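You operate a simulated robot arm through the tools that you are given. There is no shell and no other tool.

You are at the controls of a simulated robot arm. One attempt, no reset.

JOB
Probe both samples, rinsing between, and set the weaker one on REDO.
Fine: the cup with the blue band first, then the one with the yellow band; probe back in its pot; the other cup stays. Set down upright: cup with the blue band.

It is judged by the outcome, as a careful person would: the job done as asked, and still so three seconds after it is handed in. It fails if anything else is knocked over, pushed out of place, dropped, spilled or broken.

ROBOT AND FRAMES
A 7-joint arm with a two-finger parallel gripper, fixed in place. Base frame: the origin is at the foot of the arm, x ahead of it, y to its left, z up; the work surface is at about z = 860. Lengths are in mm, angles in rad, forces in N, time in s.
With the tool pointing down near the work surface it reaches from about 160 to 680 mm from the base axis. Its first joint turns from -2.897 to 2.897 rad. Payload 3.43 kg.
The TCP is the grasp point between the finger pads, 30 mm short of the fingertips. In the tool frame z runs along the fingers and y along their closing line. The gripper opens to 94 mm. The fingers are 28 mm wide and 10 mm thick; the gripper's body (50 by 96 mm) begins 55 mm behind the TCP.
Orientation is that of the tool frame in the base frame, as [roll, pitch, yaw] about the fixed x, y, z axes, in that order (R = Rz(yaw) Ry(pitch) Rx(roll)). With the fingers straight down and closing along the base's y, the tool's x points along the base's -x, its y along +y and its z along -z.

CONTROLS
- The arm moves only by the tool arm_command. Its argument "series" is a list of rows, each a list of 7 numbers: the finger opening in mm, from 0 to 94, then the shift along the tool's x, y, z in mm, then the turn, a rotation vector about the tool's x, y, z in rad. In form: [[gripper, tx, ty, tz, wx, wy, wz], ...]. A call has 1 to 20 rows; each row is the pose to reach, as a shift and turn from the pose commanded when the call began, along the tool's axes at that moment. Each row takes 0.2 s and may step no farther than 50 mm and 0.15 rad from the row before; otherwise, or with a gripper value out of range, the whole call is refused. Where a pose cannot be reached the arm comes as near as it can. A force on the tool above 40 N (or 10 N above the force at the start of the call, whichever is more), or a blocked arm, ends the call early, and 0.2 s more pass. Each finger travels about 108 mm/s and halts on what it meets, pressing with about 41 N; the grip force reading is that of the motor and also rises with nothing between the fingers. The clock runs only during rows and for 0.2 s after the last one: add rows that repeat a pose to give the fingers time. The reply holds the time, the measured pose of the TCP, the force on the tool along the base axes, the opening and the grip force, in the units named above and with some noise, with the torque about the TCP (base axes, N m) and any sound that the robot's microphone picked up.
- Cameras (640 x 400 px; columns grow to the right, rows downward): "scene" is fixed at [398.1, -651.1, 1659]; the picture's right is [0.96, -0.26, 0.00], its down [-0.18, -0.64, -0.75] and it looks along [0.20, 0.72, -0.67] (base axes); focal length 312 px, centre (320, 200). "wrist" rides on the gripper at [76, 14, -103] in the tool frame; the picture's right is [-0.18, 0.98, 0.00], its down [-0.75, -0.14, -0.64] and it looks along [-0.63, -0.12, 0.77] (tool axes); focal length 243 px, centre (320, 200). There is no depth. A picture from a camera that has moved, and an enlarged one, comes with that camera's place and axes in the base frame and with its lens.
- grab_frame(camera): a new picture of that camera. It takes no simulated time.
- lift_body(by): slides the trunk up (or, below 0, down) by that many mm; the arm rides with it, the base frame stays. It gives what a move gives, with no picture.
- enlarge(camera, box): a new picture of the part [left, top, right, bottom] of that camera's present view, enlarged. It takes no simulated time.
- job_done(): hands the job in; it is judged then, once.

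Places have to be worked out from the pictures, the camera data and where the tool is seen. Open the gripper and draw the arm clear of the work before you hand the job in, unless the task says otherwise.

The tools are called after "Call:" by a JSON object that holds its "api" and its "payload". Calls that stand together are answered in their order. arm_command: Moves the arm, as the interface text tells. Its arguments: {"type":"object","properties":{"series":{"type":"array","items":{"type":"array","items":{"type":"number"}}}},"required":["series"]} The other tools are called the same way: lift_body (by) slides the trunk up or down; grab_frame (camera) takes a picture; enlarge (camera, box) takes an enlarged picture of a part of a camera's view; job_done () hands the job in.

At the start:

```text
clock: 0.0
ee_pos: [428.7, 35.4, 1367.4]
ee_rot: [3.14, 0.0, -3.14]
wrist_force: [1.0, -0.5, -0.7]
wrist_torque: [0.0, -0.02, -0.01]
gripper_width: 93.7
grip_force: 0.1
trunk travel left (down, up): [-375.0, 215.0]
```

scene: 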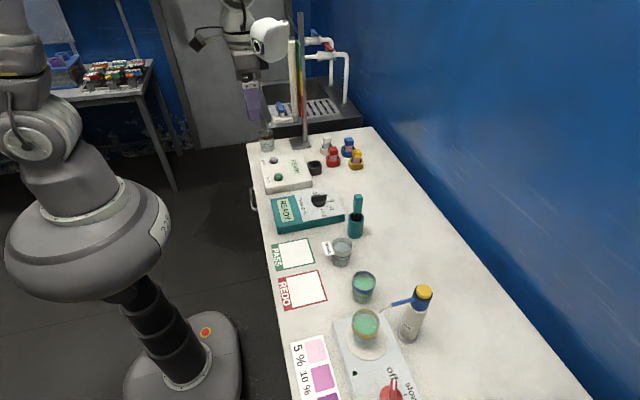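
wrist: 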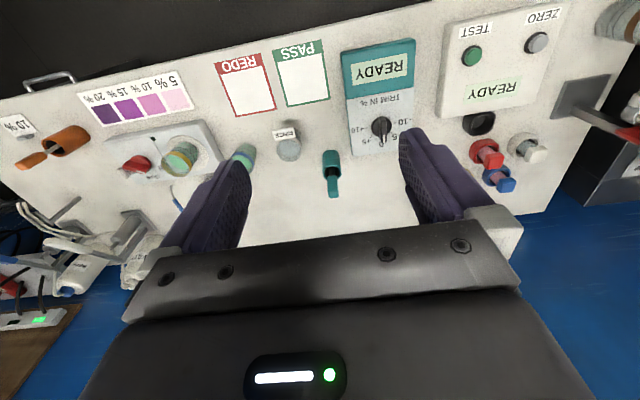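

The scene shows a bench with several devices, cups and a probe in a pot; I'll take enlarged views to identify everything before moving.

Call:
{"api": "enlarge", "payload": {"camera": "scene", "box": [250, 120, 410, 220]}}

Call:
{"api": "enlarge", "payload": {"camera": "scene", "box": [260, 180, 420, 280]}}

Call:
{"api": "enlarge", "payload": {"camera": "scene", "box": [280, 260, 480, 400]}}

Call:
{"api": "enlarge", "payload": {"camera": "wrist", "box": [0, 60, 320, 260]}}

Call:
{"api": "enlarge", "payload": {"camera": "wrist", "box": [320, 0, 640, 200]}}

```text
4.00 times, centred on (330, 170) of scene
camera zoom: at [398.1, -651.1, 1659.0], right [0.96, -0.26, 0.0], down [-0.18, -0.64, -0.75], along [0.2, 0.72, -0.67], focal length 1250 px, centre (280, 320)
```

zoom: 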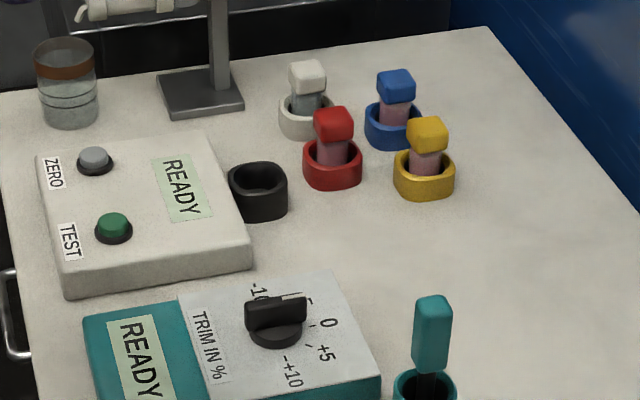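

```text
4.00 times, centred on (340, 230) of scene
camera zoom: at [398.1, -651.1, 1659.0], right [0.96, -0.26, 0.0], down [-0.18, -0.64, -0.75], along [0.2, 0.72, -0.67], focal length 1250 px, centre (240, 80)
```

zoom: 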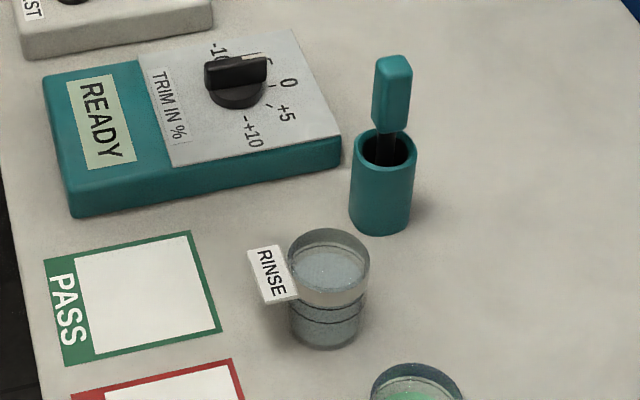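

```text
2.86 times, centred on (380, 330) of scene
camera zoom: at [398.1, -651.1, 1659.0], right [0.96, -0.26, 0.0], down [-0.18, -0.64, -0.75], along [0.2, 0.72, -0.67], focal length 893 px, centre (149, -171)
```

zoom: 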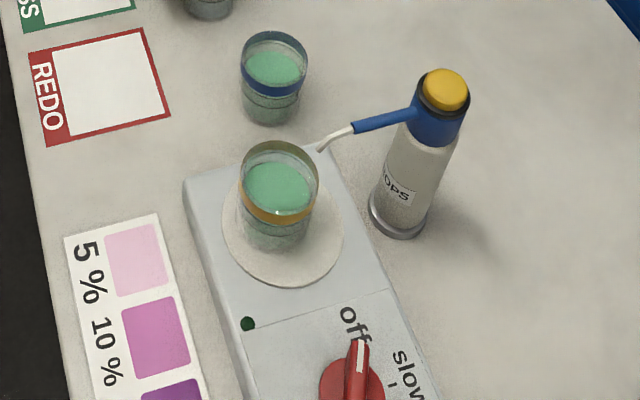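

```text
2.00 times, centred on (160, 160) of wrist
camera zoom: at [351.9, 48.7, 1469.9], right [0.18, 0.98, 0.0], down [0.75, -0.14, 0.64], along [0.63, -0.12, -0.77], focal length 485 px, centre (640, 280)
```

zoom: 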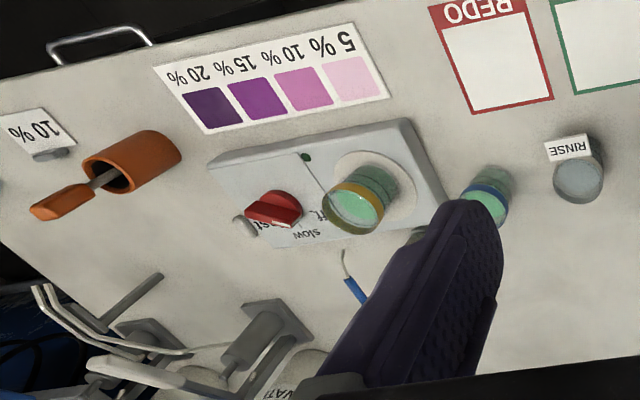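

```text
2.00 times, centred on (480, 100) of wrist
camera zoom: at [351.9, 48.7, 1469.9], right [0.18, 0.98, 0.0], down [0.75, -0.14, 0.64], along [0.63, -0.12, -0.77], focal length 485 px, centre (0, 400)
```

zoom: 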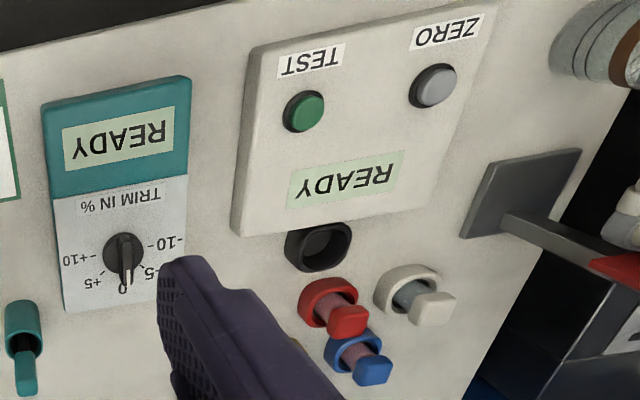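

Layout estimates: probe pot near (705, 8), rinse cup (625, -93), blue cup (638, -229), yellow cup on the stirrer near (595, -354), REDO square centre near (505, -155). I'll lower the arm over free space to get a closer wrist view of the probe and meter.

Call:
{"api": "arm_command", "payload": {"series": [[94, 0, -10, 40, 0, 0, 0], [94, 0, -20, 80, 0, 0, 0], [94, 0, -30, 120, 0, 0, 0], [94, 0, -35, 150, 0, 0, 0], [94, 0, -35, 150, 0, 0, 0]]}}

Call:
{"api": "grab_frame", "payload": {"camera": "wrist"}}

Call:
{"api": "grab_frame", "payload": {"camera": "scene"}}

```text
clock: 1.2
ee_pos: [428.1, 1.9, 1219.4]
ee_rot: [3.14, 0.001, 3.14]
wrist_force: [-0.8, 0.4, -1.1]
wrist_torque: [0.0, -0.01, -0.02]
gripper_width: 93.9
grip_force: 0.1
trunk travel left (down, up): [-375.0, 215.0]
```

```text
taken
camera wrist: at [350.8, 15.3, 1321.7], right [0.18, 0.98, 0.0], down [0.75, -0.14, 0.64], along [0.63, -0.12, -0.77], focal length 243 px, centre (320, 200)
```

wrist: 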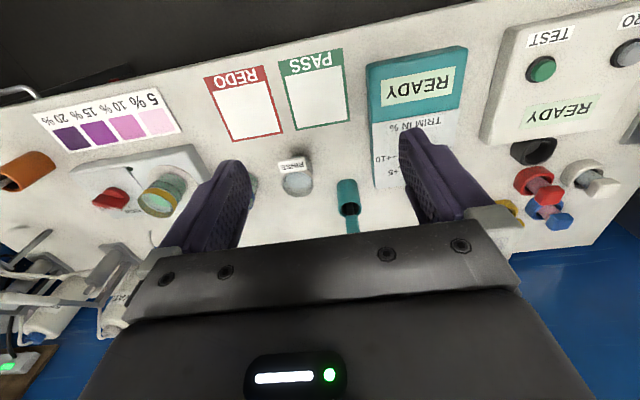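

```text
taken
```

scene: 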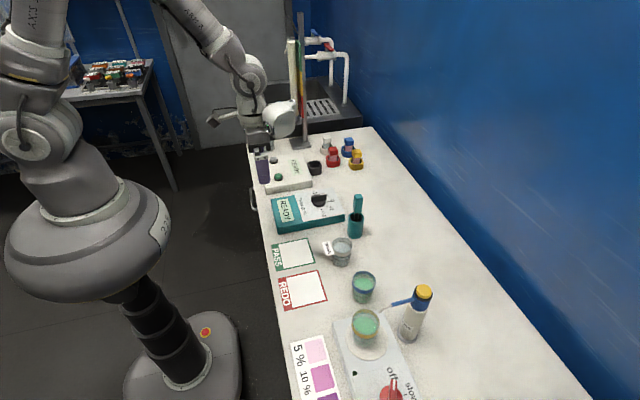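

The probe pot appears near (697, 9) with the rim at about z=944. I'll move closer over the free area in front of it to see the handle shape and its orientation.

Call:
{"api": "arm_command", "payload": {"series": [[94, -30, 0, 10, 0, 0, 0], [94, -60, 0, 25, 0, 0, 0], [94, -80, 0, 40, 0, 0, 0], [94, -80, 0, 40, 0, 0, 0]]}}

Call:
{"api": "grab_frame", "payload": {"camera": "wrist"}}

Call:
{"api": "enlarge", "payload": {"camera": "scene", "box": [320, 180, 400, 250]}}

Call:
{"api": "enlarge", "payload": {"camera": "wrist", "box": [260, 120, 420, 240]}}

```text
clock: 2.2
ee_pos: [507.6, -0.7, 1177.2]
ee_rot: [3.141, 0.0, 3.139]
wrist_force: [-0.1, -0.3, -0.6]
wrist_torque: [0.0, -0.02, 0.05]
gripper_width: 93.8
grip_force: 0.1
trunk travel left (down, up): [-375.0, 215.0]
```

```text
taken
camera wrist: at [430.9, 13.6, 1280.0], right [0.18, 0.98, 0.0], down [0.75, -0.14, 0.64], along [0.63, -0.12, -0.77], focal length 243 px, centre (320, 200)
```

wrist: 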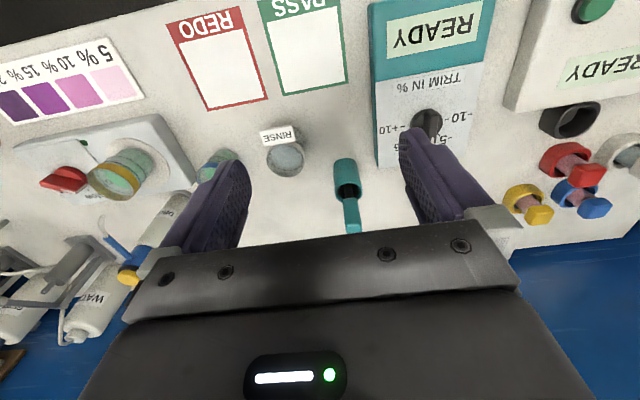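

```text
5.71 times, centred on (360, 215) of scene
camera zoom: at [398.1, -651.1, 1659.0], right [0.96, -0.26, 0.0], down [-0.18, -0.64, -0.75], along [0.2, 0.72, -0.67], focal length 1785 px, centre (91, 114)
```

zoom: 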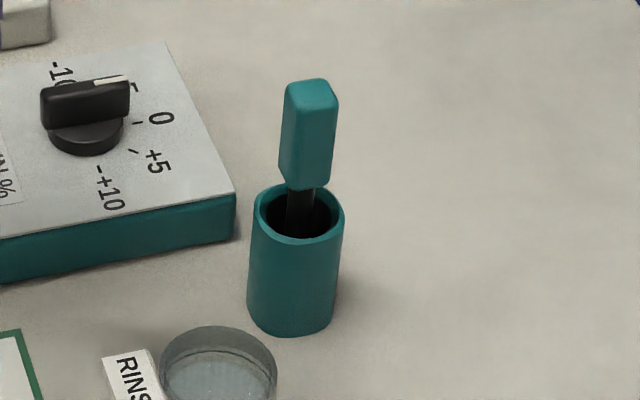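

```text
3.33 times, centred on (340, 180) of wrist
camera zoom: at [430.9, 13.6, 1280.0], right [0.18, 0.98, 0.0], down [0.75, -0.14, 0.64], along [0.63, -0.12, -0.77], focal length 809 px, centre (253, 267)
```

zoom: 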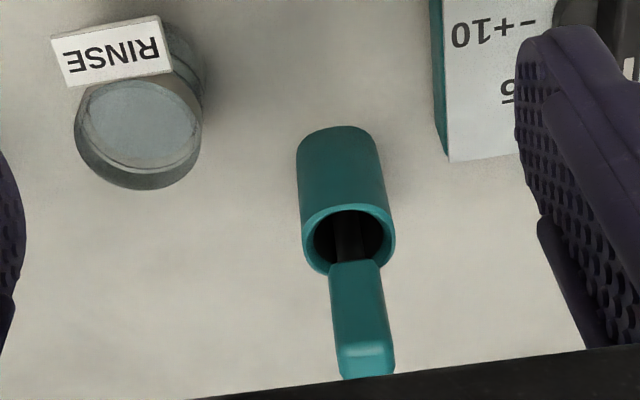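

I'll zoom tightly on the handle from both cameras to read the yaw of its cross-section.

Call:
{"api": "enlarge", "payload": {"camera": "scene", "box": [344, 188, 376, 208]}}

Call:
{"api": "enlarge", "payload": {"camera": "wrist", "box": [320, 185, 384, 240]}}

Call:
{"api": "enlarge", "payload": {"camera": "scene", "box": [264, 190, 350, 240]}}

```text
16.00 times, centred on (360, 198) of scene
camera zoom: at [398.1, -651.1, 1659.0], right [0.96, -0.26, 0.0], down [-0.18, -0.64, -0.75], along [0.2, 0.72, -0.67], focal length 4999 px, centre (-320, 232)
```

zoom: 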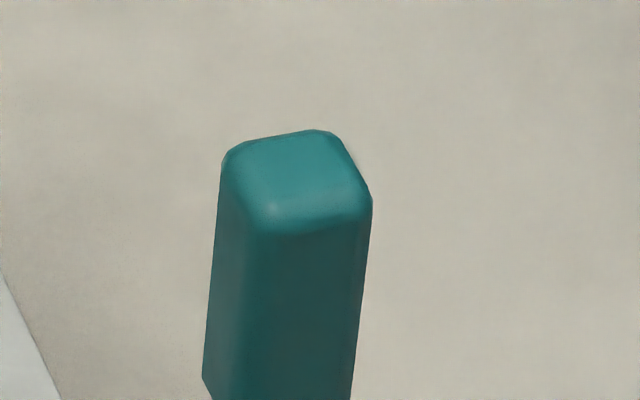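

```text
7.27 times, centred on (352, 212) of wrist
camera zoom: at [430.9, 13.6, 1280.0], right [0.18, 0.98, 0.0], down [0.75, -0.14, 0.64], along [0.63, -0.12, -0.77], focal length 1764 px, centre (87, 109)
```

zoom: 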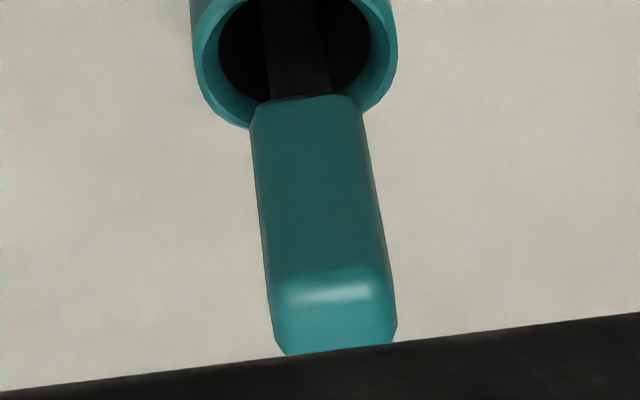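

```text
7.44 times, centred on (307, 215) of scene
camera zoom: at [398.1, -651.1, 1659.0], right [0.96, -0.26, 0.0], down [-0.18, -0.64, -0.75], along [0.2, 0.72, -0.67], focal length 2325 px, centre (417, 88)
```

zoom: 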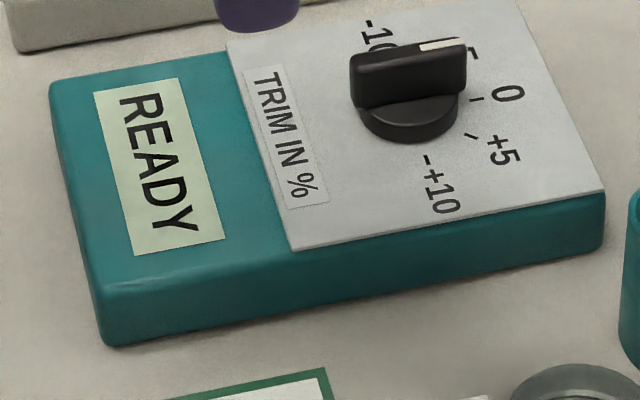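

The handle is about 24 mm square, roughly axis-aligned, centred near (703, 13) with z from ~967 to ~1028; the trim knob sits at -5. I'll move above it, checking the reach as I go.

Call:
{"api": "arm_command", "payload": {"series": [[94, -35, 3, 20, 0, 0, 0], [94, -70, 6, 40, 0, 0, 0], [94, -105, 9, 60, 0, 0, 0], [94, -140, 12, 77, 0, 0, 0], [94, -170, 13, 77, 0, 0, 0], [94, -190, 13, 77, 0, 0, 0], [94, -190, 13, 77, 0, 0, 0]]}}

Call:
{"api": "grab_frame", "payload": {"camera": "wrist"}}

Call:
{"api": "enlarge", "payload": {"camera": "scene", "box": [310, 140, 406, 250]}}

```text
clock: 3.8
ee_pos: [698.2, 12.0, 1099.9]
ee_rot: [3.141, -0.001, 3.141]
wrist_force: [0.1, 0.4, -0.3]
wrist_torque: [-0.01, -0.02, 0.02]
gripper_width: 94.1
grip_force: 0.2
trunk travel left (down, up): [-375.0, 215.0]
```

```text
taken
camera wrist: at [621.1, 25.8, 1202.3], right [0.18, 0.98, 0.0], down [0.75, -0.14, 0.64], along [0.63, -0.12, -0.77], focal length 243 px, centre (320, 200)
```

wrist: 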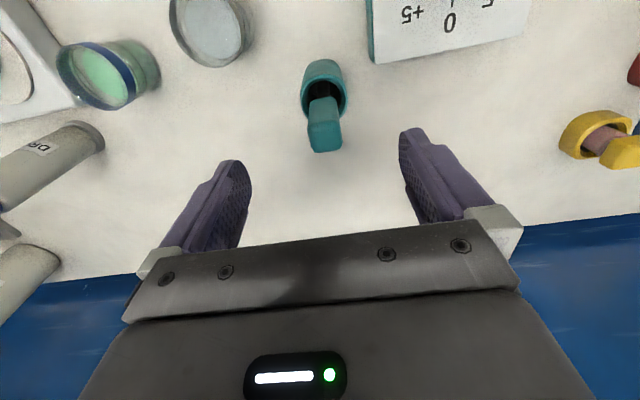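

```text
3.64 times, centred on (358, 195) of scene
camera zoom: at [398.1, -651.1, 1659.0], right [0.96, -0.26, 0.0], down [-0.18, -0.64, -0.75], along [0.2, 0.72, -0.67], focal length 1136 px, centre (182, 218)
```

zoom: 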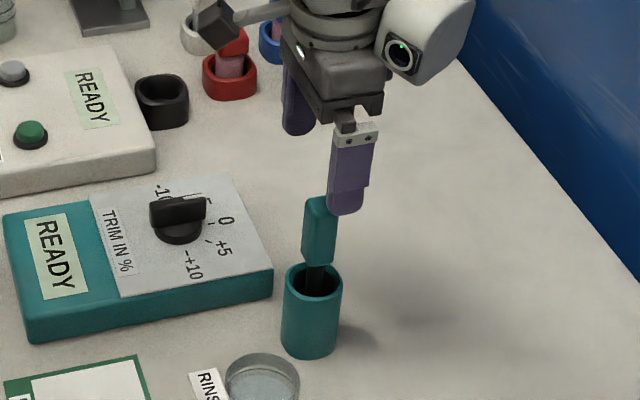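

The arm reaches (698, 12) fine. I'll zoom on the handle from here to fine-tune the alignment before descending.

Call:
{"api": "enlarge", "payload": {"camera": "wrist", "box": [280, 50, 376, 170]}}

```text
3.33 times, centred on (328, 110) of wrist
camera zoom: at [621.1, 25.8, 1202.3], right [0.18, 0.98, 0.0], down [0.75, -0.14, 0.64], along [0.63, -0.12, -0.77], focal length 809 px, centre (293, 500)
```

zoom: 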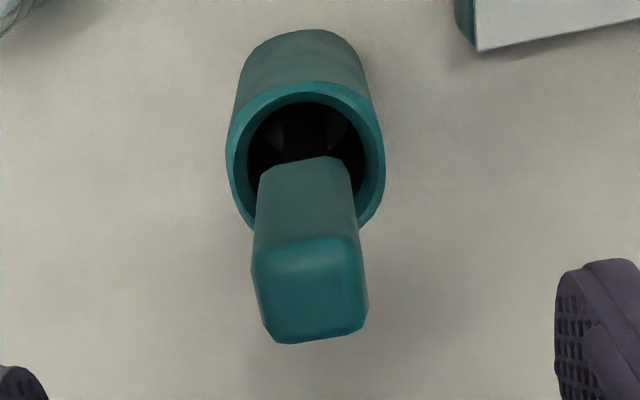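

Handle top is at about (703, 14). I'll shift slightly, descend to z≈1000 with the fingers either side of the handle, and then look before closing.

Call:
{"api": "arm_command", "payload": {"series": [[94, -4, 2, 10, 0, 0, 0], [94, -4, 2, 30, 0, 0, 0], [94, -4, 2, 50, 0, 0, 0], [94, -4, 2, 70, 0, 0, 0], [94, -4, 2, 85, 0, 0, 0], [94, -4, 2, 99, 0, 0, 0], [94, -4, 2, 99, 0, 0, 0]]}}

Call:
{"api": "grab_frame", "payload": {"camera": "wrist"}}

Call:
{"api": "enlarge", "payload": {"camera": "scene", "box": [310, 140, 406, 250]}}

```text
clock: 5.4
ee_pos: [701.5, 14.3, 1001.3]
ee_rot: [3.14, 0.0, -3.141]
wrist_force: [-0.2, 0.0, 0.6]
wrist_torque: [0.03, 0.0, -0.02]
gripper_width: 94.0
grip_force: 0.1
trunk travel left (down, up): [-375.0, 215.0]
```

```text
taken
camera wrist: at [625.1, 27.6, 1103.5], right [0.18, 0.98, 0.0], down [0.75, -0.14, 0.64], along [0.63, -0.12, -0.77], focal length 243 px, centre (320, 200)
```

wrist: 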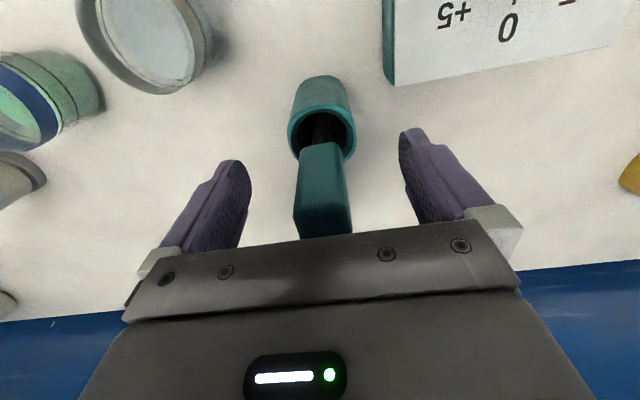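

```text
3.64 times, centred on (358, 195) of scene
camera zoom: at [398.1, -651.1, 1659.0], right [0.96, -0.26, 0.0], down [-0.18, -0.64, -0.75], along [0.2, 0.72, -0.67], focal length 1136 px, centre (182, 218)
```

zoom: 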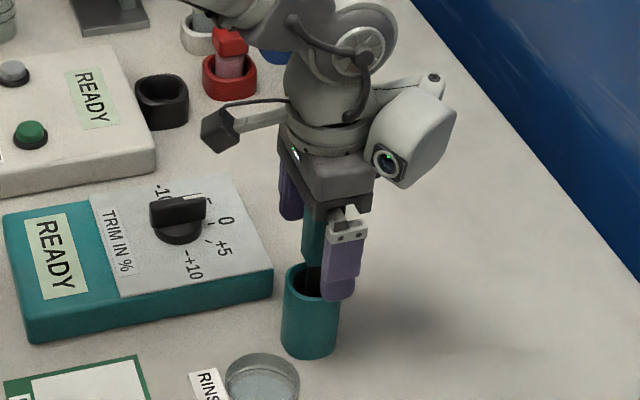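

The handle sits midway between the fingers. I'll close gradually on it and check the grip.

Call:
{"api": "arm_command", "payload": {"series": [[60, 0, 0, 0, 0, 0, 0], [40, 0, 0, 0, 0, 0, 0], [32, 0, 0, 0, 0, 0, 0], [26, 0, 0, 0, 0, 0, 0], [22, 0, 0, 0, 0, 0, 0], [18, 0, 0, 0, 0, 0, 0], [12, 0, 0, 0, 0, 0, 0], [5, 0, 0, 0, 0, 0, 0], [5, 0, 0, 0, 0, 0, 0]]}}

Call:
{"api": "grab_frame", "payload": {"camera": "wrist"}}

Call:
{"api": "enlarge", "payload": {"camera": "scene", "box": [310, 140, 406, 250]}}

```text
clock: 7.4
ee_pos: [702.1, 13.8, 1001.8]
ee_rot: [3.142, 0.0, -3.141]
wrist_force: [1.0, -0.5, 0.4]
wrist_torque: [0.04, 0.02, 0.03]
gripper_width: 29.6
grip_force: 41.2
trunk travel left (down, up): [-375.0, 215.0]
```

```text
taken
camera wrist: at [625.2, 27.6, 1103.6], right [0.18, 0.98, 0.0], down [0.75, -0.14, 0.64], along [0.63, -0.12, -0.77], focal length 243 px, centre (320, 200)
```

wrist: 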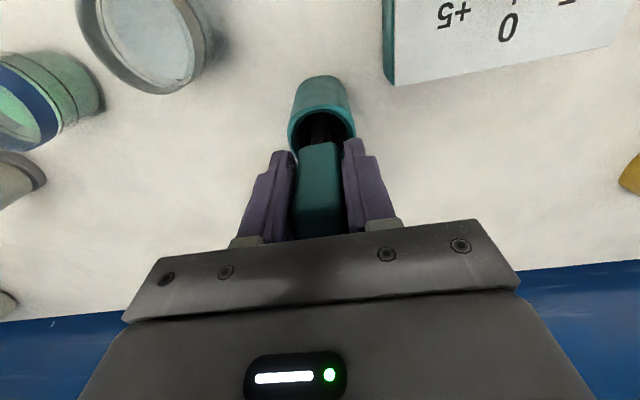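

```text
3.64 times, centred on (358, 195) of scene
camera zoom: at [398.1, -651.1, 1659.0], right [0.96, -0.26, 0.0], down [-0.18, -0.64, -0.75], along [0.2, 0.72, -0.67], focal length 1136 px, centre (182, 218)
```

zoom: 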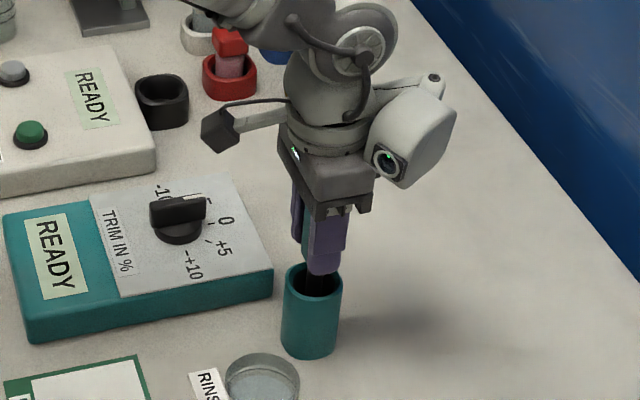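

The handle is gripped (29.6 mm, 41 N). I'll lift straight up slowly and look at the rod's length.

Call:
{"api": "arm_command", "payload": {"series": [[5, 0, 0, -8, 0, 0, 0], [5, 0, 0, -20, 0, 0, 0], [5, 0, 0, -35, 0, 0, 0], [5, 0, 0, -55, 0, 0, 0], [5, 0, 0, -75, 0, 0, 0], [5, 0, 0, -95, 0, 0, 0], [5, 0, 0, -115, 0, 0, 0], [5, 0, 0, -130, 0, 0, 0], [5, 0, 0, -130, 0, 0, 0]]}}

Call:
{"api": "grab_frame", "payload": {"camera": "wrist"}}

Call:
{"api": "enlarge", "payload": {"camera": "scene", "box": [250, 120, 410, 260]}}

```text
clock: 9.4
ee_pos: [702.4, 13.5, 1131.2]
ee_rot: [3.141, -0.001, 3.141]
wrist_force: [0.3, 0.2, -0.6]
wrist_torque: [0.01, -0.01, 0.01]
gripper_width: 29.5
grip_force: 40.9
trunk travel left (down, up): [-375.0, 215.0]
```

```text
taken
camera wrist: at [626.2, 27.8, 1233.8], right [0.18, 0.98, 0.0], down [0.75, -0.14, 0.64], along [0.63, -0.12, -0.77], focal length 243 px, centre (320, 200)
```

wrist: 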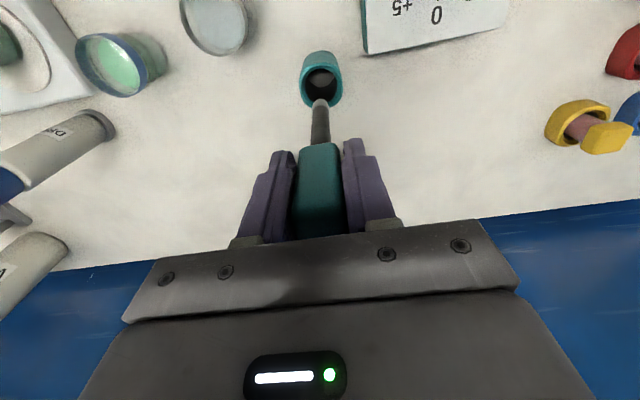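

```text
2.86 times, centred on (330, 190) of scene
camera zoom: at [398.1, -651.1, 1659.0], right [0.96, -0.26, 0.0], down [-0.18, -0.64, -0.75], along [0.2, 0.72, -0.67], focal length 893 px, centre (291, 229)
```

zoom: 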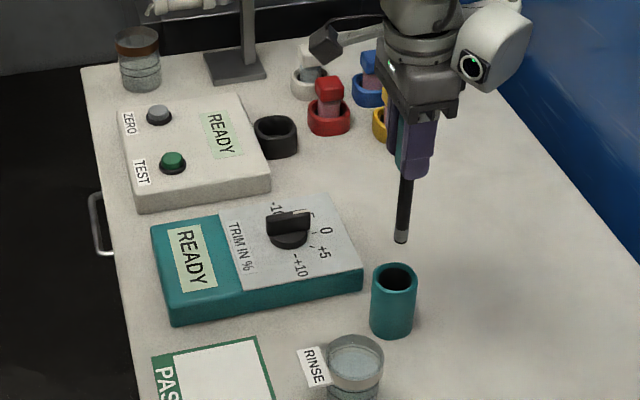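

The probe is out, its tip about 131 mm below the TCP. Next I'll zoom in on the cups from both cameras to measure their centres, rims and liquid levels.

Call:
{"api": "enlarge", "payload": {"camera": "scene", "box": [330, 260, 410, 310]}}

Call:
{"api": "enlarge", "payload": {"camera": "scene", "box": [320, 295, 448, 375]}}

Call:
{"api": "enlarge", "payload": {"camera": "scene", "box": [310, 225, 390, 275]}}

Call:
{"api": "enlarge", "payload": {"camera": "wrist", "box": [50, 0, 274, 140]}}

```text
8.00 times, centred on (370, 285) of scene
camera zoom: at [398.1, -651.1, 1659.0], right [0.96, -0.26, 0.0], down [-0.18, -0.64, -0.75], along [0.2, 0.72, -0.67], focal length 2499 px, centre (-80, -480)
```

zoom: 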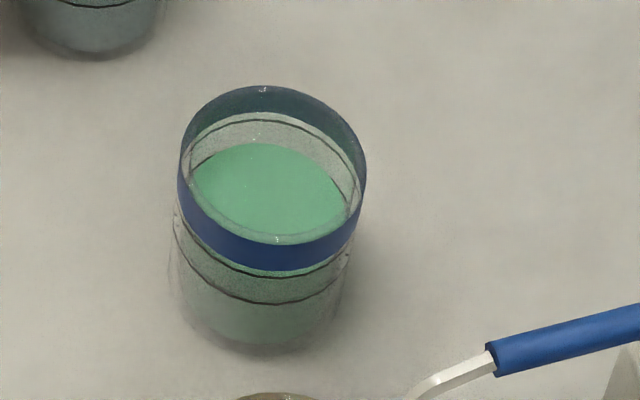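

```text
5.00 times, centred on (384, 335) of scene
camera zoom: at [398.1, -651.1, 1659.0], right [0.96, -0.26, 0.0], down [-0.18, -0.64, -0.75], along [0.2, 0.72, -0.67], focal length 1562 px, centre (0, -475)
```

zoom: 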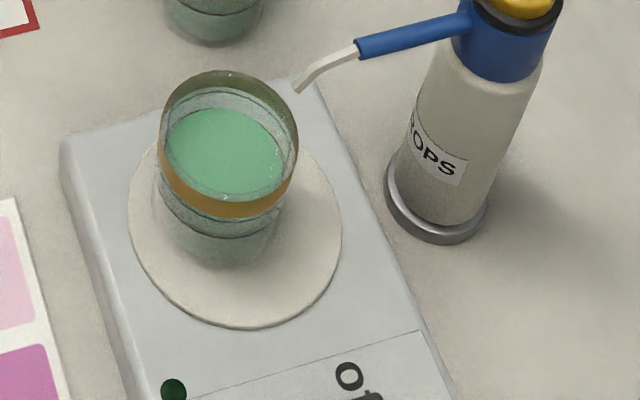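

```text
8.00 times, centred on (350, 250) of scene
camera zoom: at [398.1, -651.1, 1659.0], right [0.96, -0.26, 0.0], down [-0.18, -0.64, -0.75], along [0.2, 0.72, -0.67], focal length 2499 px, centre (80, -200)
```

zoom: 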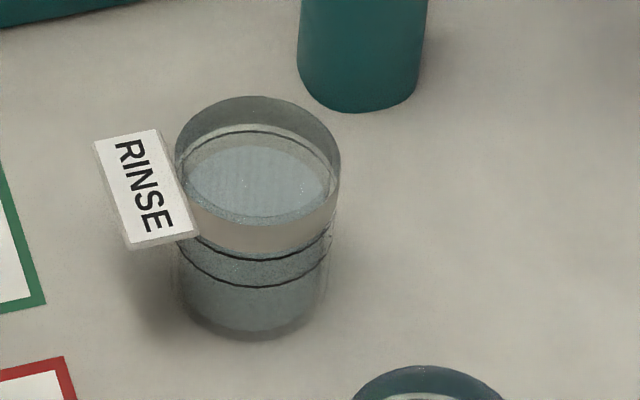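

```text
2.86 times, centred on (162, 70) of wrist
camera zoom: at [626.2, 27.8, 1233.8], right [0.18, 0.98, 0.0], down [0.75, -0.14, 0.64], along [0.63, -0.12, -0.77], focal length 693 px, centre (771, 571)
```

zoom: 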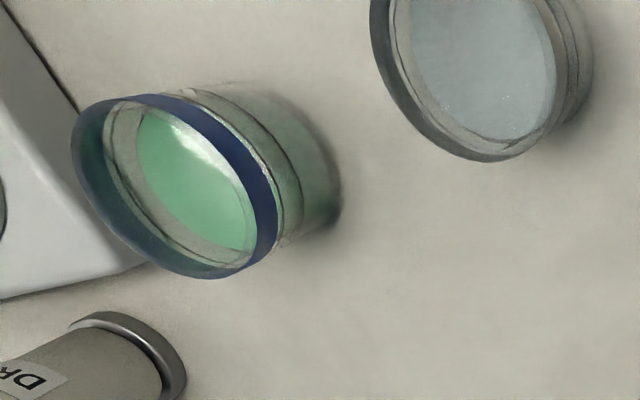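

Measurements: blue cup centre ≈ (642, -213), rim z≈930, liquid ≈914; rinse ≈ (624.5, -82); yellow ≈ (591, -343) on the stirrer, rim ≈976. I'll carry the probe over the blue cup at a safe height and check alignment before dipping.

Call:
{"api": "arm_command", "payload": {"series": [[5, 4, -14, 0, 0, 0, 0], [5, 11, -40, 0, 0, 0, 0], [5, 19, -70, 0, 0, 0, 0], [5, 27, -100, 0, 0, 0, 0], [5, 35, -130, 0, 0, 0, 0], [5, 43, -160, 0, 0, 0, 0], [5, 50, -188, 0, 0, 0, 0], [5, 56, -210, 0, 0, 0, 0], [5, 60, -226, 0, 0, 0, 0], [5, 60, -226, 0, 0, 0, 0]]}}

Call:
{"api": "grab_frame", "payload": {"camera": "wrist"}}

Call:
{"api": "enlarge", "payload": {"camera": "scene", "box": [310, 200, 438, 310]}}

```text
clock: 11.6
ee_pos: [642.2, -211.5, 1130.7]
ee_rot: [-3.141, -0.001, 3.141]
wrist_force: [-0.2, 0.0, -1.9]
wrist_torque: [-0.01, 0.01, -0.02]
gripper_width: 29.4
grip_force: 41.0
trunk travel left (down, up): [-375.0, 215.0]
```

```text
taken
camera wrist: at [565.7, -198.3, 1233.0], right [0.18, 0.98, 0.0], down [0.75, -0.14, 0.64], along [0.63, -0.12, -0.77], focal length 243 px, centre (320, 200)
```

wrist: 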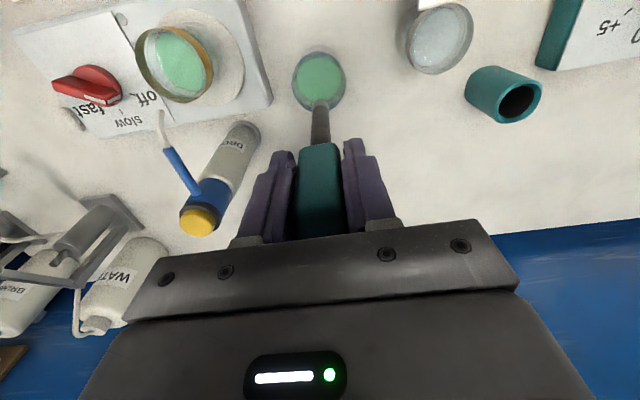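

```text
3.64 times, centred on (374, 255) of scene
camera zoom: at [398.1, -651.1, 1659.0], right [0.96, -0.26, 0.0], down [-0.18, -0.64, -0.75], along [0.2, 0.72, -0.67], focal length 1136 px, centre (124, 0)
```

zoom: 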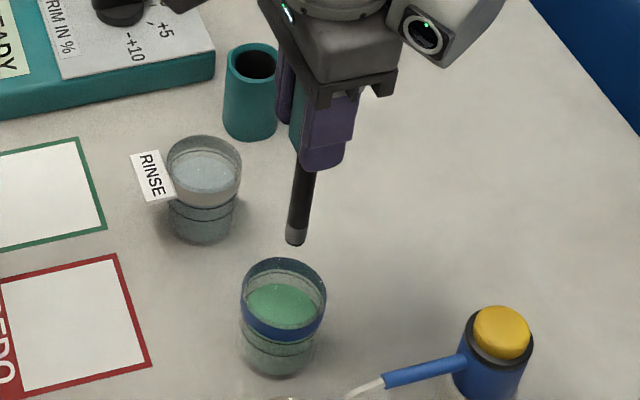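

Tip is aligned over the blue cup's centre. I'll lower it into the liquid (tip to about z=886, clear of the floor) and read the meter.

Call:
{"api": "arm_command", "payload": {"series": [[5, 0.5, -1, 10, 0, 0, 0], [5, 0.5, -1.5, 25, 0, 0, 0], [5, 0.5, -1.5, 42, 0, 0, 0], [5, 0.5, -1.5, 58, 0, 0, 0], [5, 0.5, -1.5, 72, 0, 0, 0], [5, 0.5, -1.5, 85, 0, 0, 0], [5, 0.5, -1.5, 96, 0, 0, 0], [5, 0.5, -1.5, 106, 0, 0, 0], [5, 0.5, -1.5, 113, 0, 0, 0], [5, 0.5, -1.5, 113, 0, 0, 0], [5, 0.5, -1.5, 113, 0, 0, 0], [5, 0.5, -1.5, 113, 0, 0, 0], [5, 0.5, -1.5, 113, 0, 0, 0], [5, 0.5, -1.5, 113, 0, 0, 0]]}}

Call:
{"api": "enlarge", "payload": {"camera": "scene", "box": [260, 180, 356, 240]}}

Call:
{"api": "enlarge", "payload": {"camera": "scene", "box": [320, 220, 416, 310]}}

Call:
{"api": "grab_frame", "payload": {"camera": "wrist"}}

```text
clock: 14.6
ee_pos: [642.6, -211.4, 1017.2]
ee_rot: [-3.141, 0.002, -3.14]
wrist_force: [-0.3, 1.0, -1.5]
wrist_torque: [0.0, -0.01, 0.0]
gripper_width: 29.6
grip_force: 40.5
trunk travel left (down, up): [-375.0, 215.0]
```

```text
6.67 times, centred on (308, 210) of scene
camera zoom: at [398.1, -651.1, 1659.0], right [0.96, -0.26, 0.0], down [-0.18, -0.64, -0.75], along [0.2, 0.72, -0.67], focal length 2083 px, centre (400, 133)
```

zoom: 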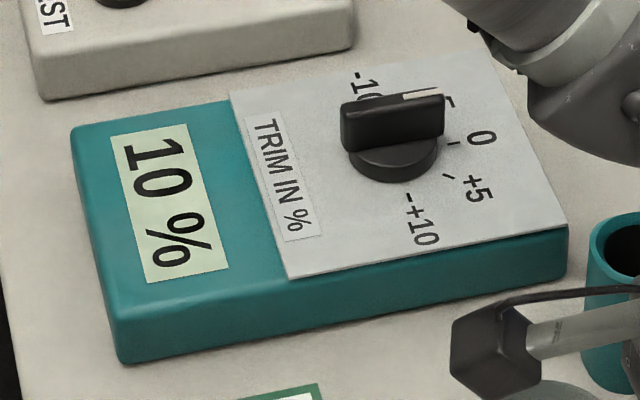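

```text
4.44 times, centred on (368, 265) of scene
camera zoom: at [398.1, -651.1, 1659.0], right [0.96, -0.26, 0.0], down [-0.18, -0.64, -0.75], along [0.2, 0.72, -0.67], focal length 1388 px, centre (107, -89)
```

zoom: 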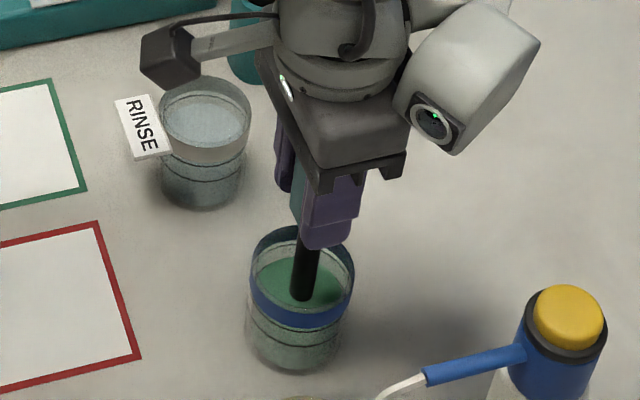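

```text
taken
camera wrist: at [565.7, -198.3, 1120.2], right [0.18, 0.98, 0.0], down [0.75, -0.14, 0.64], along [0.63, -0.12, -0.77], focal length 243 px, centre (320, 200)
```

wrist: 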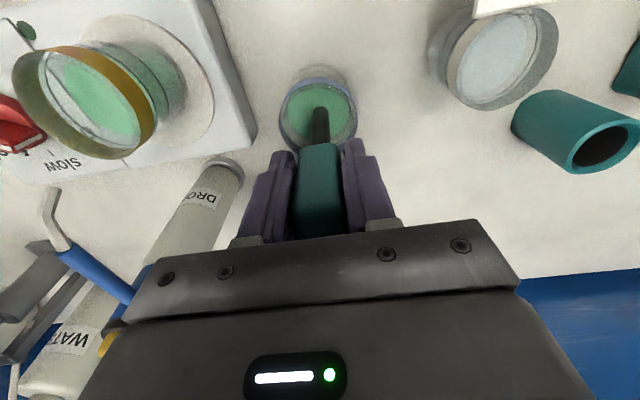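

The meter reads 10 % for the blue-banded cup. I'll wait another second to confirm the reading has settled.

Call:
{"api": "arm_command", "payload": {"series": [[5, 0, 0, 0, 0, 0, 0], [5, 0, 0, 0, 0, 0, 0], [5, 0, 0, 0, 0, 0, 0], [5, 0, 0, 0, 0, 0, 0], [5, 0, 0, 0, 0, 0, 0], [5, 0, 0, 0, 0, 0, 0], [5, 0, 0, 0, 0, 0, 0], [5, 0, 0, 0, 0, 0, 0]]}}

Call:
{"api": "enlarge", "payload": {"camera": "scene", "box": [260, 180, 356, 240]}}

```text
clock: 16.4
ee_pos: [643.2, -211.5, 1016.9]
ee_rot: [-3.141, 0.001, 3.141]
wrist_force: [-0.7, -0.1, -2.5]
wrist_torque: [0.0, -0.03, -0.01]
gripper_width: 29.7
grip_force: 40.7
trunk travel left (down, up): [-375.0, 215.0]
```

```text
6.67 times, centred on (308, 210) of scene
camera zoom: at [398.1, -651.1, 1659.0], right [0.96, -0.26, 0.0], down [-0.18, -0.64, -0.75], along [0.2, 0.72, -0.67], focal length 2083 px, centre (400, 133)
```

zoom: 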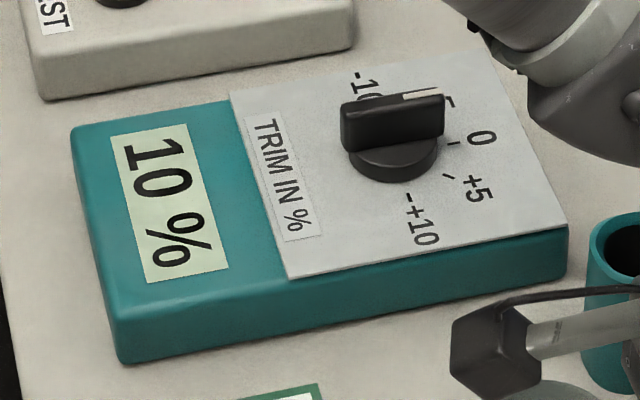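

Stable at 10 %. I'll raise the probe, let it drip briefly over the cup, and carry it over to the rinse cup at (622, -82).

Call:
{"api": "arm_command", "payload": {"series": [[5, 0, 0, -8, 0, 0, 0], [5, 0, 0, -20, 0, 0, 0], [5, 0, 0, -34, 0, 0, 0], [5, 0, 0, -48, 0, 0, 0], [5, 0, 0, -62, 0, 0, 0], [5, 0, 0, -78, 0, 0, 0], [5, 0, 0, -94, 0, 0, 0], [5, 0, 0, -104, 0, 0, 0], [5, 0, 0, -104, 0, 0, 0], [5, 0, 0, -104, 0, 0, 0], [5, 2, 12, -108, 0, 0, 0], [5, 6, 36, -110, 0, 0, 0], [5, 11, 64, -110, 0, 0, 0], [5, 16, 92, -110, 0, 0, 0], [5, 19, 116, -110, 0, 0, 0], [5, 20, 129, -110, 0, 0, 0], [5, 20, 129, -110, 0, 0, 0]]}}

Call:
{"api": "grab_frame", "payload": {"camera": "wrist"}}

Call:
{"api": "grab_frame", "payload": {"camera": "scene"}}

```text
clock: 20.0
ee_pos: [622.9, -82.1, 1128.1]
ee_rot: [3.142, 0.0, -3.141]
wrist_force: [-0.2, -0.5, 0.0]
wrist_torque: [0.0, 0.01, 0.0]
gripper_width: 29.2
grip_force: 40.9
trunk travel left (down, up): [-375.0, 215.0]
```

```text
taken
camera wrist: at [544.9, -68.5, 1231.0], right [0.18, 0.98, 0.0], down [0.75, -0.14, 0.64], along [0.63, -0.12, -0.77], focal length 243 px, centre (320, 200)
```

wrist: 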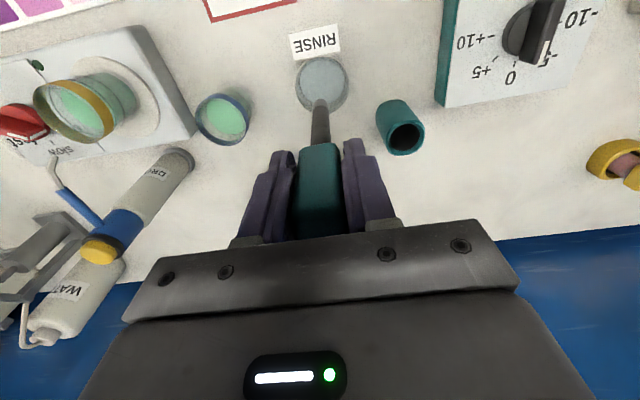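

```text
taken
```

scene: 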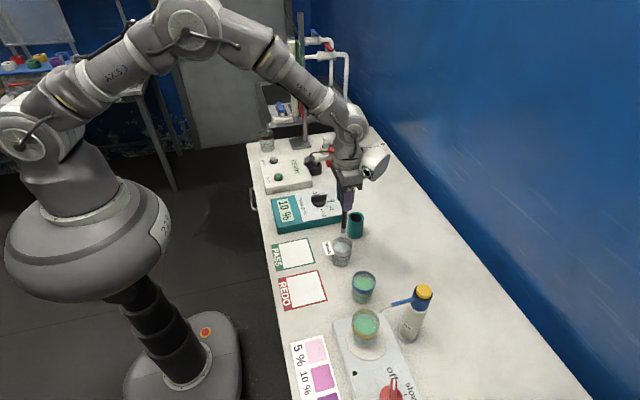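

Tip is centred over the rinse cup. I'll dip it slightly deeper than in the sample and swish up and down a little.

Call:
{"api": "arm_command", "payload": {"series": [[5, 1, 0.5, 10, 0, 0, 0], [5, 1, 0.5, 26, 0, 0, 0], [5, 1, 0.5, 44, 0, 0, 0], [5, 1, 0.5, 62, 0, 0, 0], [5, 1, 0.5, 78, 0, 0, 0], [5, 1, 0.5, 92, 0, 0, 0], [5, 1, 0.5, 104, 0, 0, 0], [5, 1, 0.5, 113, 0, 0, 0], [5, 1, 0.5, 117, 0, 0, 0], [5, 1, 0.5, 117, 0, 0, 0], [5, 1, 0.5, 117, 0, 0, 0], [5, 1, 0.5, 112, 0, 0, 0], [5, 1, 0.5, 107, 0, 0, 0], [5, 1, 0.5, 112, 0, 0, 0], [5, 1, 0.5, 117, 0, 0, 0], [5, 1, 0.5, 117, 0, 0, 0], [5, 1, 0.5, 117, 0, 0, 0], [5, 1, 0.5, 117, 0, 0, 0], [5, 1, 0.5, 117, 0, 0, 0], [5, 1, 0.5, 117, 0, 0, 0]]}}

Call:
{"api": "enlarge", "payload": {"camera": "scene", "box": [260, 170, 388, 280]}}

Call:
{"api": "grab_frame", "payload": {"camera": "wrist"}}

```text
clock: 24.2
ee_pos: [621.1, -84.2, 1012.0]
ee_rot: [-3.141, 0.0, 3.14]
wrist_force: [0.7, 0.5, -0.9]
wrist_torque: [-0.01, -0.01, 0.0]
gripper_width: 29.4
grip_force: 41.1
trunk travel left (down, up): [-375.0, 215.0]
```

```text
3.64 times, centred on (324, 225) of scene
camera zoom: at [398.1, -651.1, 1659.0], right [0.96, -0.26, 0.0], down [-0.18, -0.64, -0.75], along [0.2, 0.72, -0.67], focal length 1136 px, centre (306, 109)
```

zoom: 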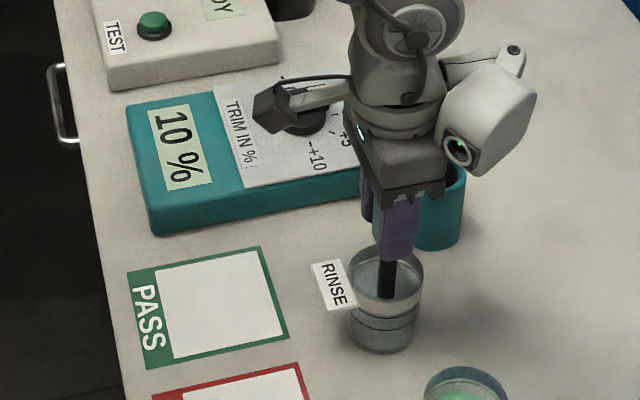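

```text
taken
camera wrist: at [544.8, -69.8, 1114.2], right [0.18, 0.98, 0.0], down [0.75, -0.14, 0.64], along [0.63, -0.12, -0.77], focal length 243 px, centre (320, 200)
```

wrist: 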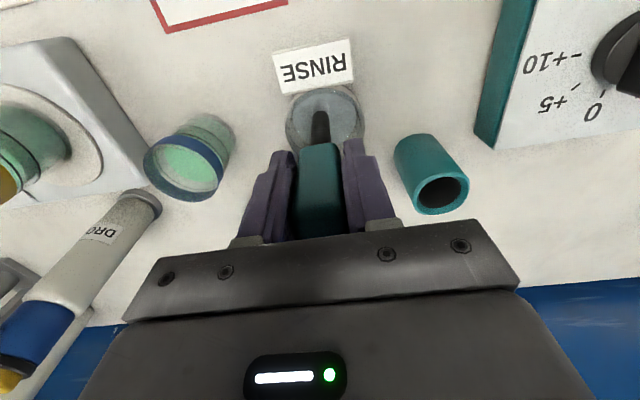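

The rinse is done (the display just holds its last value). I'll lift the probe, let it drip over the rinse cup, and raise it high enough to clear the yellow cup's rim on the stirrer.

Call:
{"api": "arm_command", "payload": {"series": [[5, 0, 0, -8, 0, 0, 0], [5, 0, 0, -22, 0, 0, 0], [5, 0, 0, -38, 0, 0, 0], [5, 0, 0, -52, 0, 0, 0], [5, 0, 0, -64, 0, 0, 0], [5, 0, 0, -70, 0, 0, 0], [5, 0, 0, -70, 0, 0, 0], [5, 0, 0, -70, 0, 0, 0], [5, 0, 0, -70, 0, 0, 0], [5, 0, 0, -80, 0, 0, 0], [5, 0, 0, -100, 0, 0, 0], [5, 0, 0, -122, 0, 0, 0], [5, 0, 0, -142, 0, 0, 0], [5, 0, 0, -153, 0, 0, 0], [5, 0, 0, -155, 0, 0, 0]]}}

Call:
{"api": "arm_command", "payload": {"series": [[5, 1, -12, 0, 0, 0, 0], [5, 4, -36, 0, 0, 0, 0], [5, 8, -64, 0, 0, 0, 0], [5, 11, -94, 0, 0, 0, 0], [5, 15, -124, 0, 0, 0, 0], [5, 18, -154, 0, 0, 0, 0], [5, 22, -184, 0, 0, 0, 0], [5, 26, -212, 0, 0, 0, 0], [5, 29, -236, 0, 0, 0, 0], [5, 31, -252, 0, 0, 0, 0], [5, 31, -258, 0, 0, 0, 0], [5, 31, -258, 0, 0, 0, 0]]}}

Call:
{"api": "grab_frame", "payload": {"camera": "wrist"}}

Call:
{"api": "enlarge", "payload": {"camera": "scene", "box": [310, 230, 470, 360]}}

```text
clock: 27.4
ee_pos: [620.6, -84.1, 1167.6]
ee_rot: [-3.141, -0.001, 3.141]
wrist_force: [0.0, 0.2, -1.2]
wrist_torque: [-0.01, 0.04, -0.02]
gripper_width: 29.8
grip_force: 41.1
trunk travel left (down, up): [-375.0, 215.0]
```

```text
clock: 30.0
ee_pos: [590.1, -340.7, 1166.1]
ee_rot: [-3.141, 0.0, -3.141]
wrist_force: [0.4, 0.2, -1.2]
wrist_torque: [0.04, 0.0, 0.02]
gripper_width: 29.4
grip_force: 40.8
trunk travel left (down, up): [-375.0, 215.0]
```

```text
taken
camera wrist: at [513.2, -327.6, 1269.1], right [0.18, 0.98, 0.0], down [0.75, -0.14, 0.64], along [0.63, -0.12, -0.77], focal length 243 px, centre (320, 200)
```

wrist: 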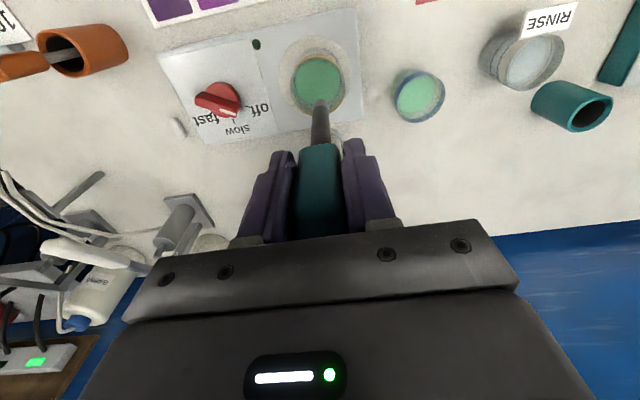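

```text
3.08 times, centred on (390, 295) of scene
camera zoom: at [398.1, -651.1, 1659.0], right [0.96, -0.26, 0.0], down [-0.18, -0.64, -0.75], along [0.2, 0.72, -0.67], focal length 961 px, centre (105, -92)
```

zoom: 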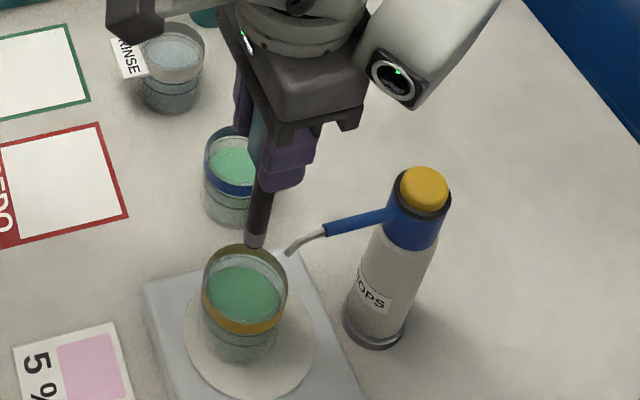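

The tip is over the yellow cup's centre (≈(588, -343)), and the drops bottle's nozzle (≈(617, -348, 1017)) clears the rod and fingers by more than 13 mm. I'll lower slowly to a tip height of about 935 and check.

Call:
{"api": "arm_command", "payload": {"series": [[5, 1, -1, 8, 0, 0, 0], [5, 2, -1, 20, 0, 0, 0], [5, 2, -1, 34, 0, 0, 0], [5, 2, -1, 48, 0, 0, 0], [5, 2, -1, 60, 0, 0, 0], [5, 2, -1, 71, 0, 0, 0], [5, 2, -1, 81, 0, 0, 0], [5, 2, -1, 90, 0, 0, 0], [5, 2, -1, 97, 0, 0, 0], [5, 2, -1, 100, 0, 0, 0], [5, 2, -1, 100, 0, 0, 0], [5, 2, -1, 100, 0, 0, 0]]}}

Call:
{"api": "enlarge", "payload": {"camera": "scene", "box": [310, 230, 470, 360]}}

Call:
{"api": "enlarge", "payload": {"camera": "scene", "box": [260, 180, 356, 240]}}

Call:
{"api": "grab_frame", "payload": {"camera": "wrist"}}

```text
clock: 32.6
ee_pos: [587.8, -342.4, 1065.4]
ee_rot: [3.14, 0.0, 3.141]
wrist_force: [0.2, -0.4, -0.1]
wrist_torque: [0.01, -0.02, -0.02]
gripper_width: 29.8
grip_force: 41.6
trunk travel left (down, up): [-375.0, 215.0]
```

```text
3.08 times, centred on (390, 295) of scene
camera zoom: at [398.1, -651.1, 1659.0], right [0.96, -0.26, 0.0], down [-0.18, -0.64, -0.75], along [0.2, 0.72, -0.67], focal length 961 px, centre (105, -92)
```

zoom: 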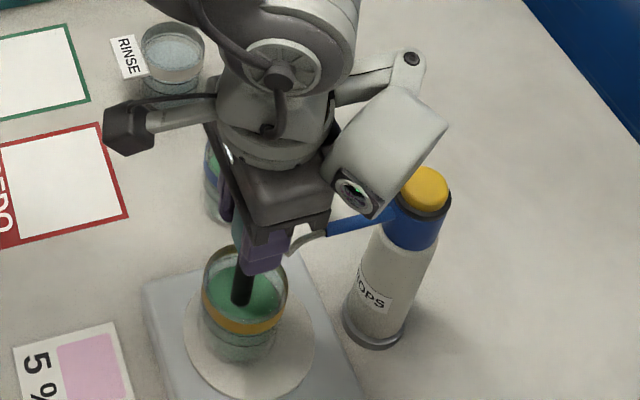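

```text
6.67 times, centred on (308, 210) of scene
camera zoom: at [398.1, -651.1, 1659.0], right [0.96, -0.26, 0.0], down [-0.18, -0.64, -0.75], along [0.2, 0.72, -0.67], focal length 2083 px, centre (400, 133)
```

zoom: 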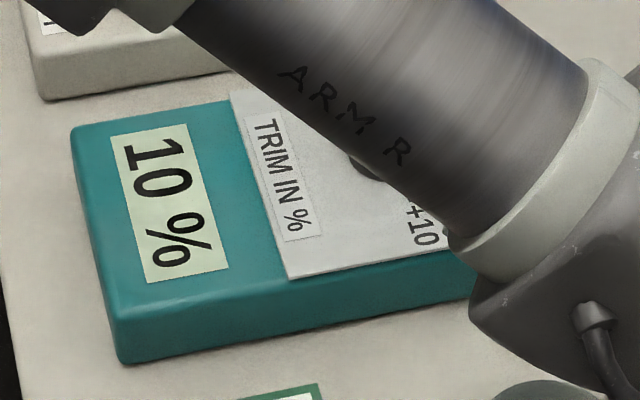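

```text
taken
camera wrist: at [511.0, -328.5, 1169.0], right [0.18, 0.98, 0.0], down [0.75, -0.14, 0.64], along [0.63, -0.12, -0.77], focal length 243 px, centre (320, 200)
```

wrist: 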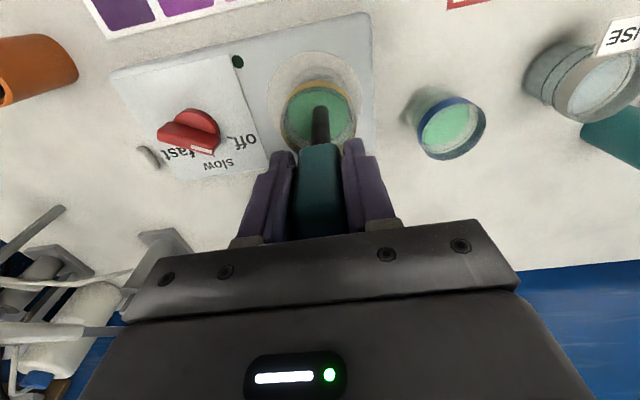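

The tip is submerged (grey end hidden below the surface) but the display still shows 10 %. I'll go 4 mm deeper and wait to see whether the reading updates.

Call:
{"api": "arm_command", "payload": {"series": [[5, 0, 0, 2, 0, 0, 0], [5, 0, 0, 4, 0, 0, 0], [5, 0, 0, 4, 0, 0, 0], [5, 0, 0, 4, 0, 0, 0], [5, 0, 0, 4, 0, 0, 0], [5, 0, 0, 4, 0, 0, 0], [5, 0, 0, 4, 0, 0, 0], [5, 0, 0, 4, 0, 0, 0], [5, 0, 0, 4, 0, 0, 0]]}}

Call:
{"api": "enlarge", "payload": {"camera": "scene", "box": [260, 180, 356, 240]}}

Call:
{"api": "enlarge", "payload": {"camera": "scene", "box": [330, 290, 410, 360]}}

```text
clock: 34.6
ee_pos: [588.3, -341.0, 1061.8]
ee_rot: [-3.141, -0.001, -3.141]
wrist_force: [0.1, -0.3, -0.9]
wrist_torque: [0.0, 0.01, 0.01]
gripper_width: 29.4
grip_force: 40.7
trunk travel left (down, up): [-375.0, 215.0]
```

```text
6.67 times, centred on (308, 210) of scene
camera zoom: at [398.1, -651.1, 1659.0], right [0.96, -0.26, 0.0], down [-0.18, -0.64, -0.75], along [0.2, 0.72, -0.67], focal length 2083 px, centre (400, 133)
```

zoom: 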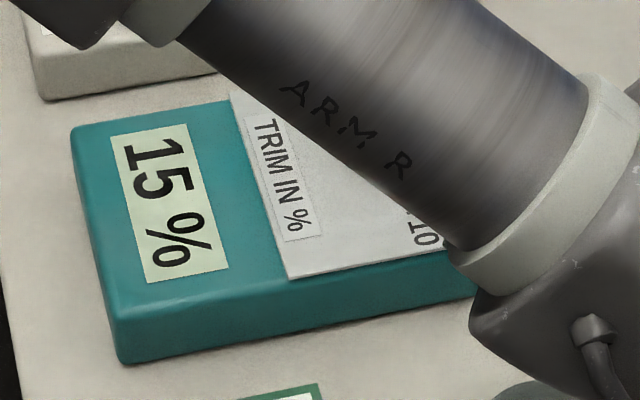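

```text
5.71 times, centred on (370, 325) of scene
camera zoom: at [398.1, -651.1, 1659.0], right [0.96, -0.26, 0.0], down [-0.18, -0.64, -0.75], along [0.2, 0.72, -0.67], focal length 1785 px, centre (34, -514)
```

zoom: 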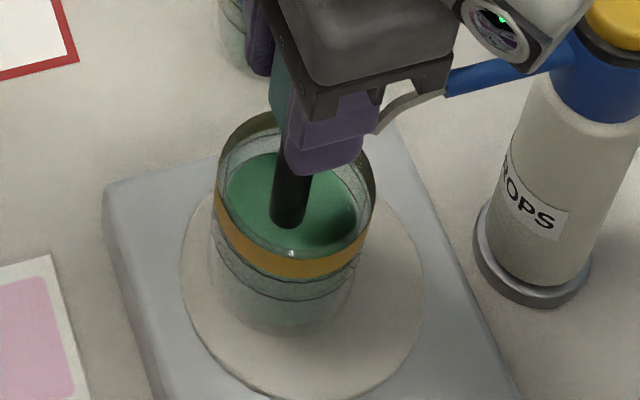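

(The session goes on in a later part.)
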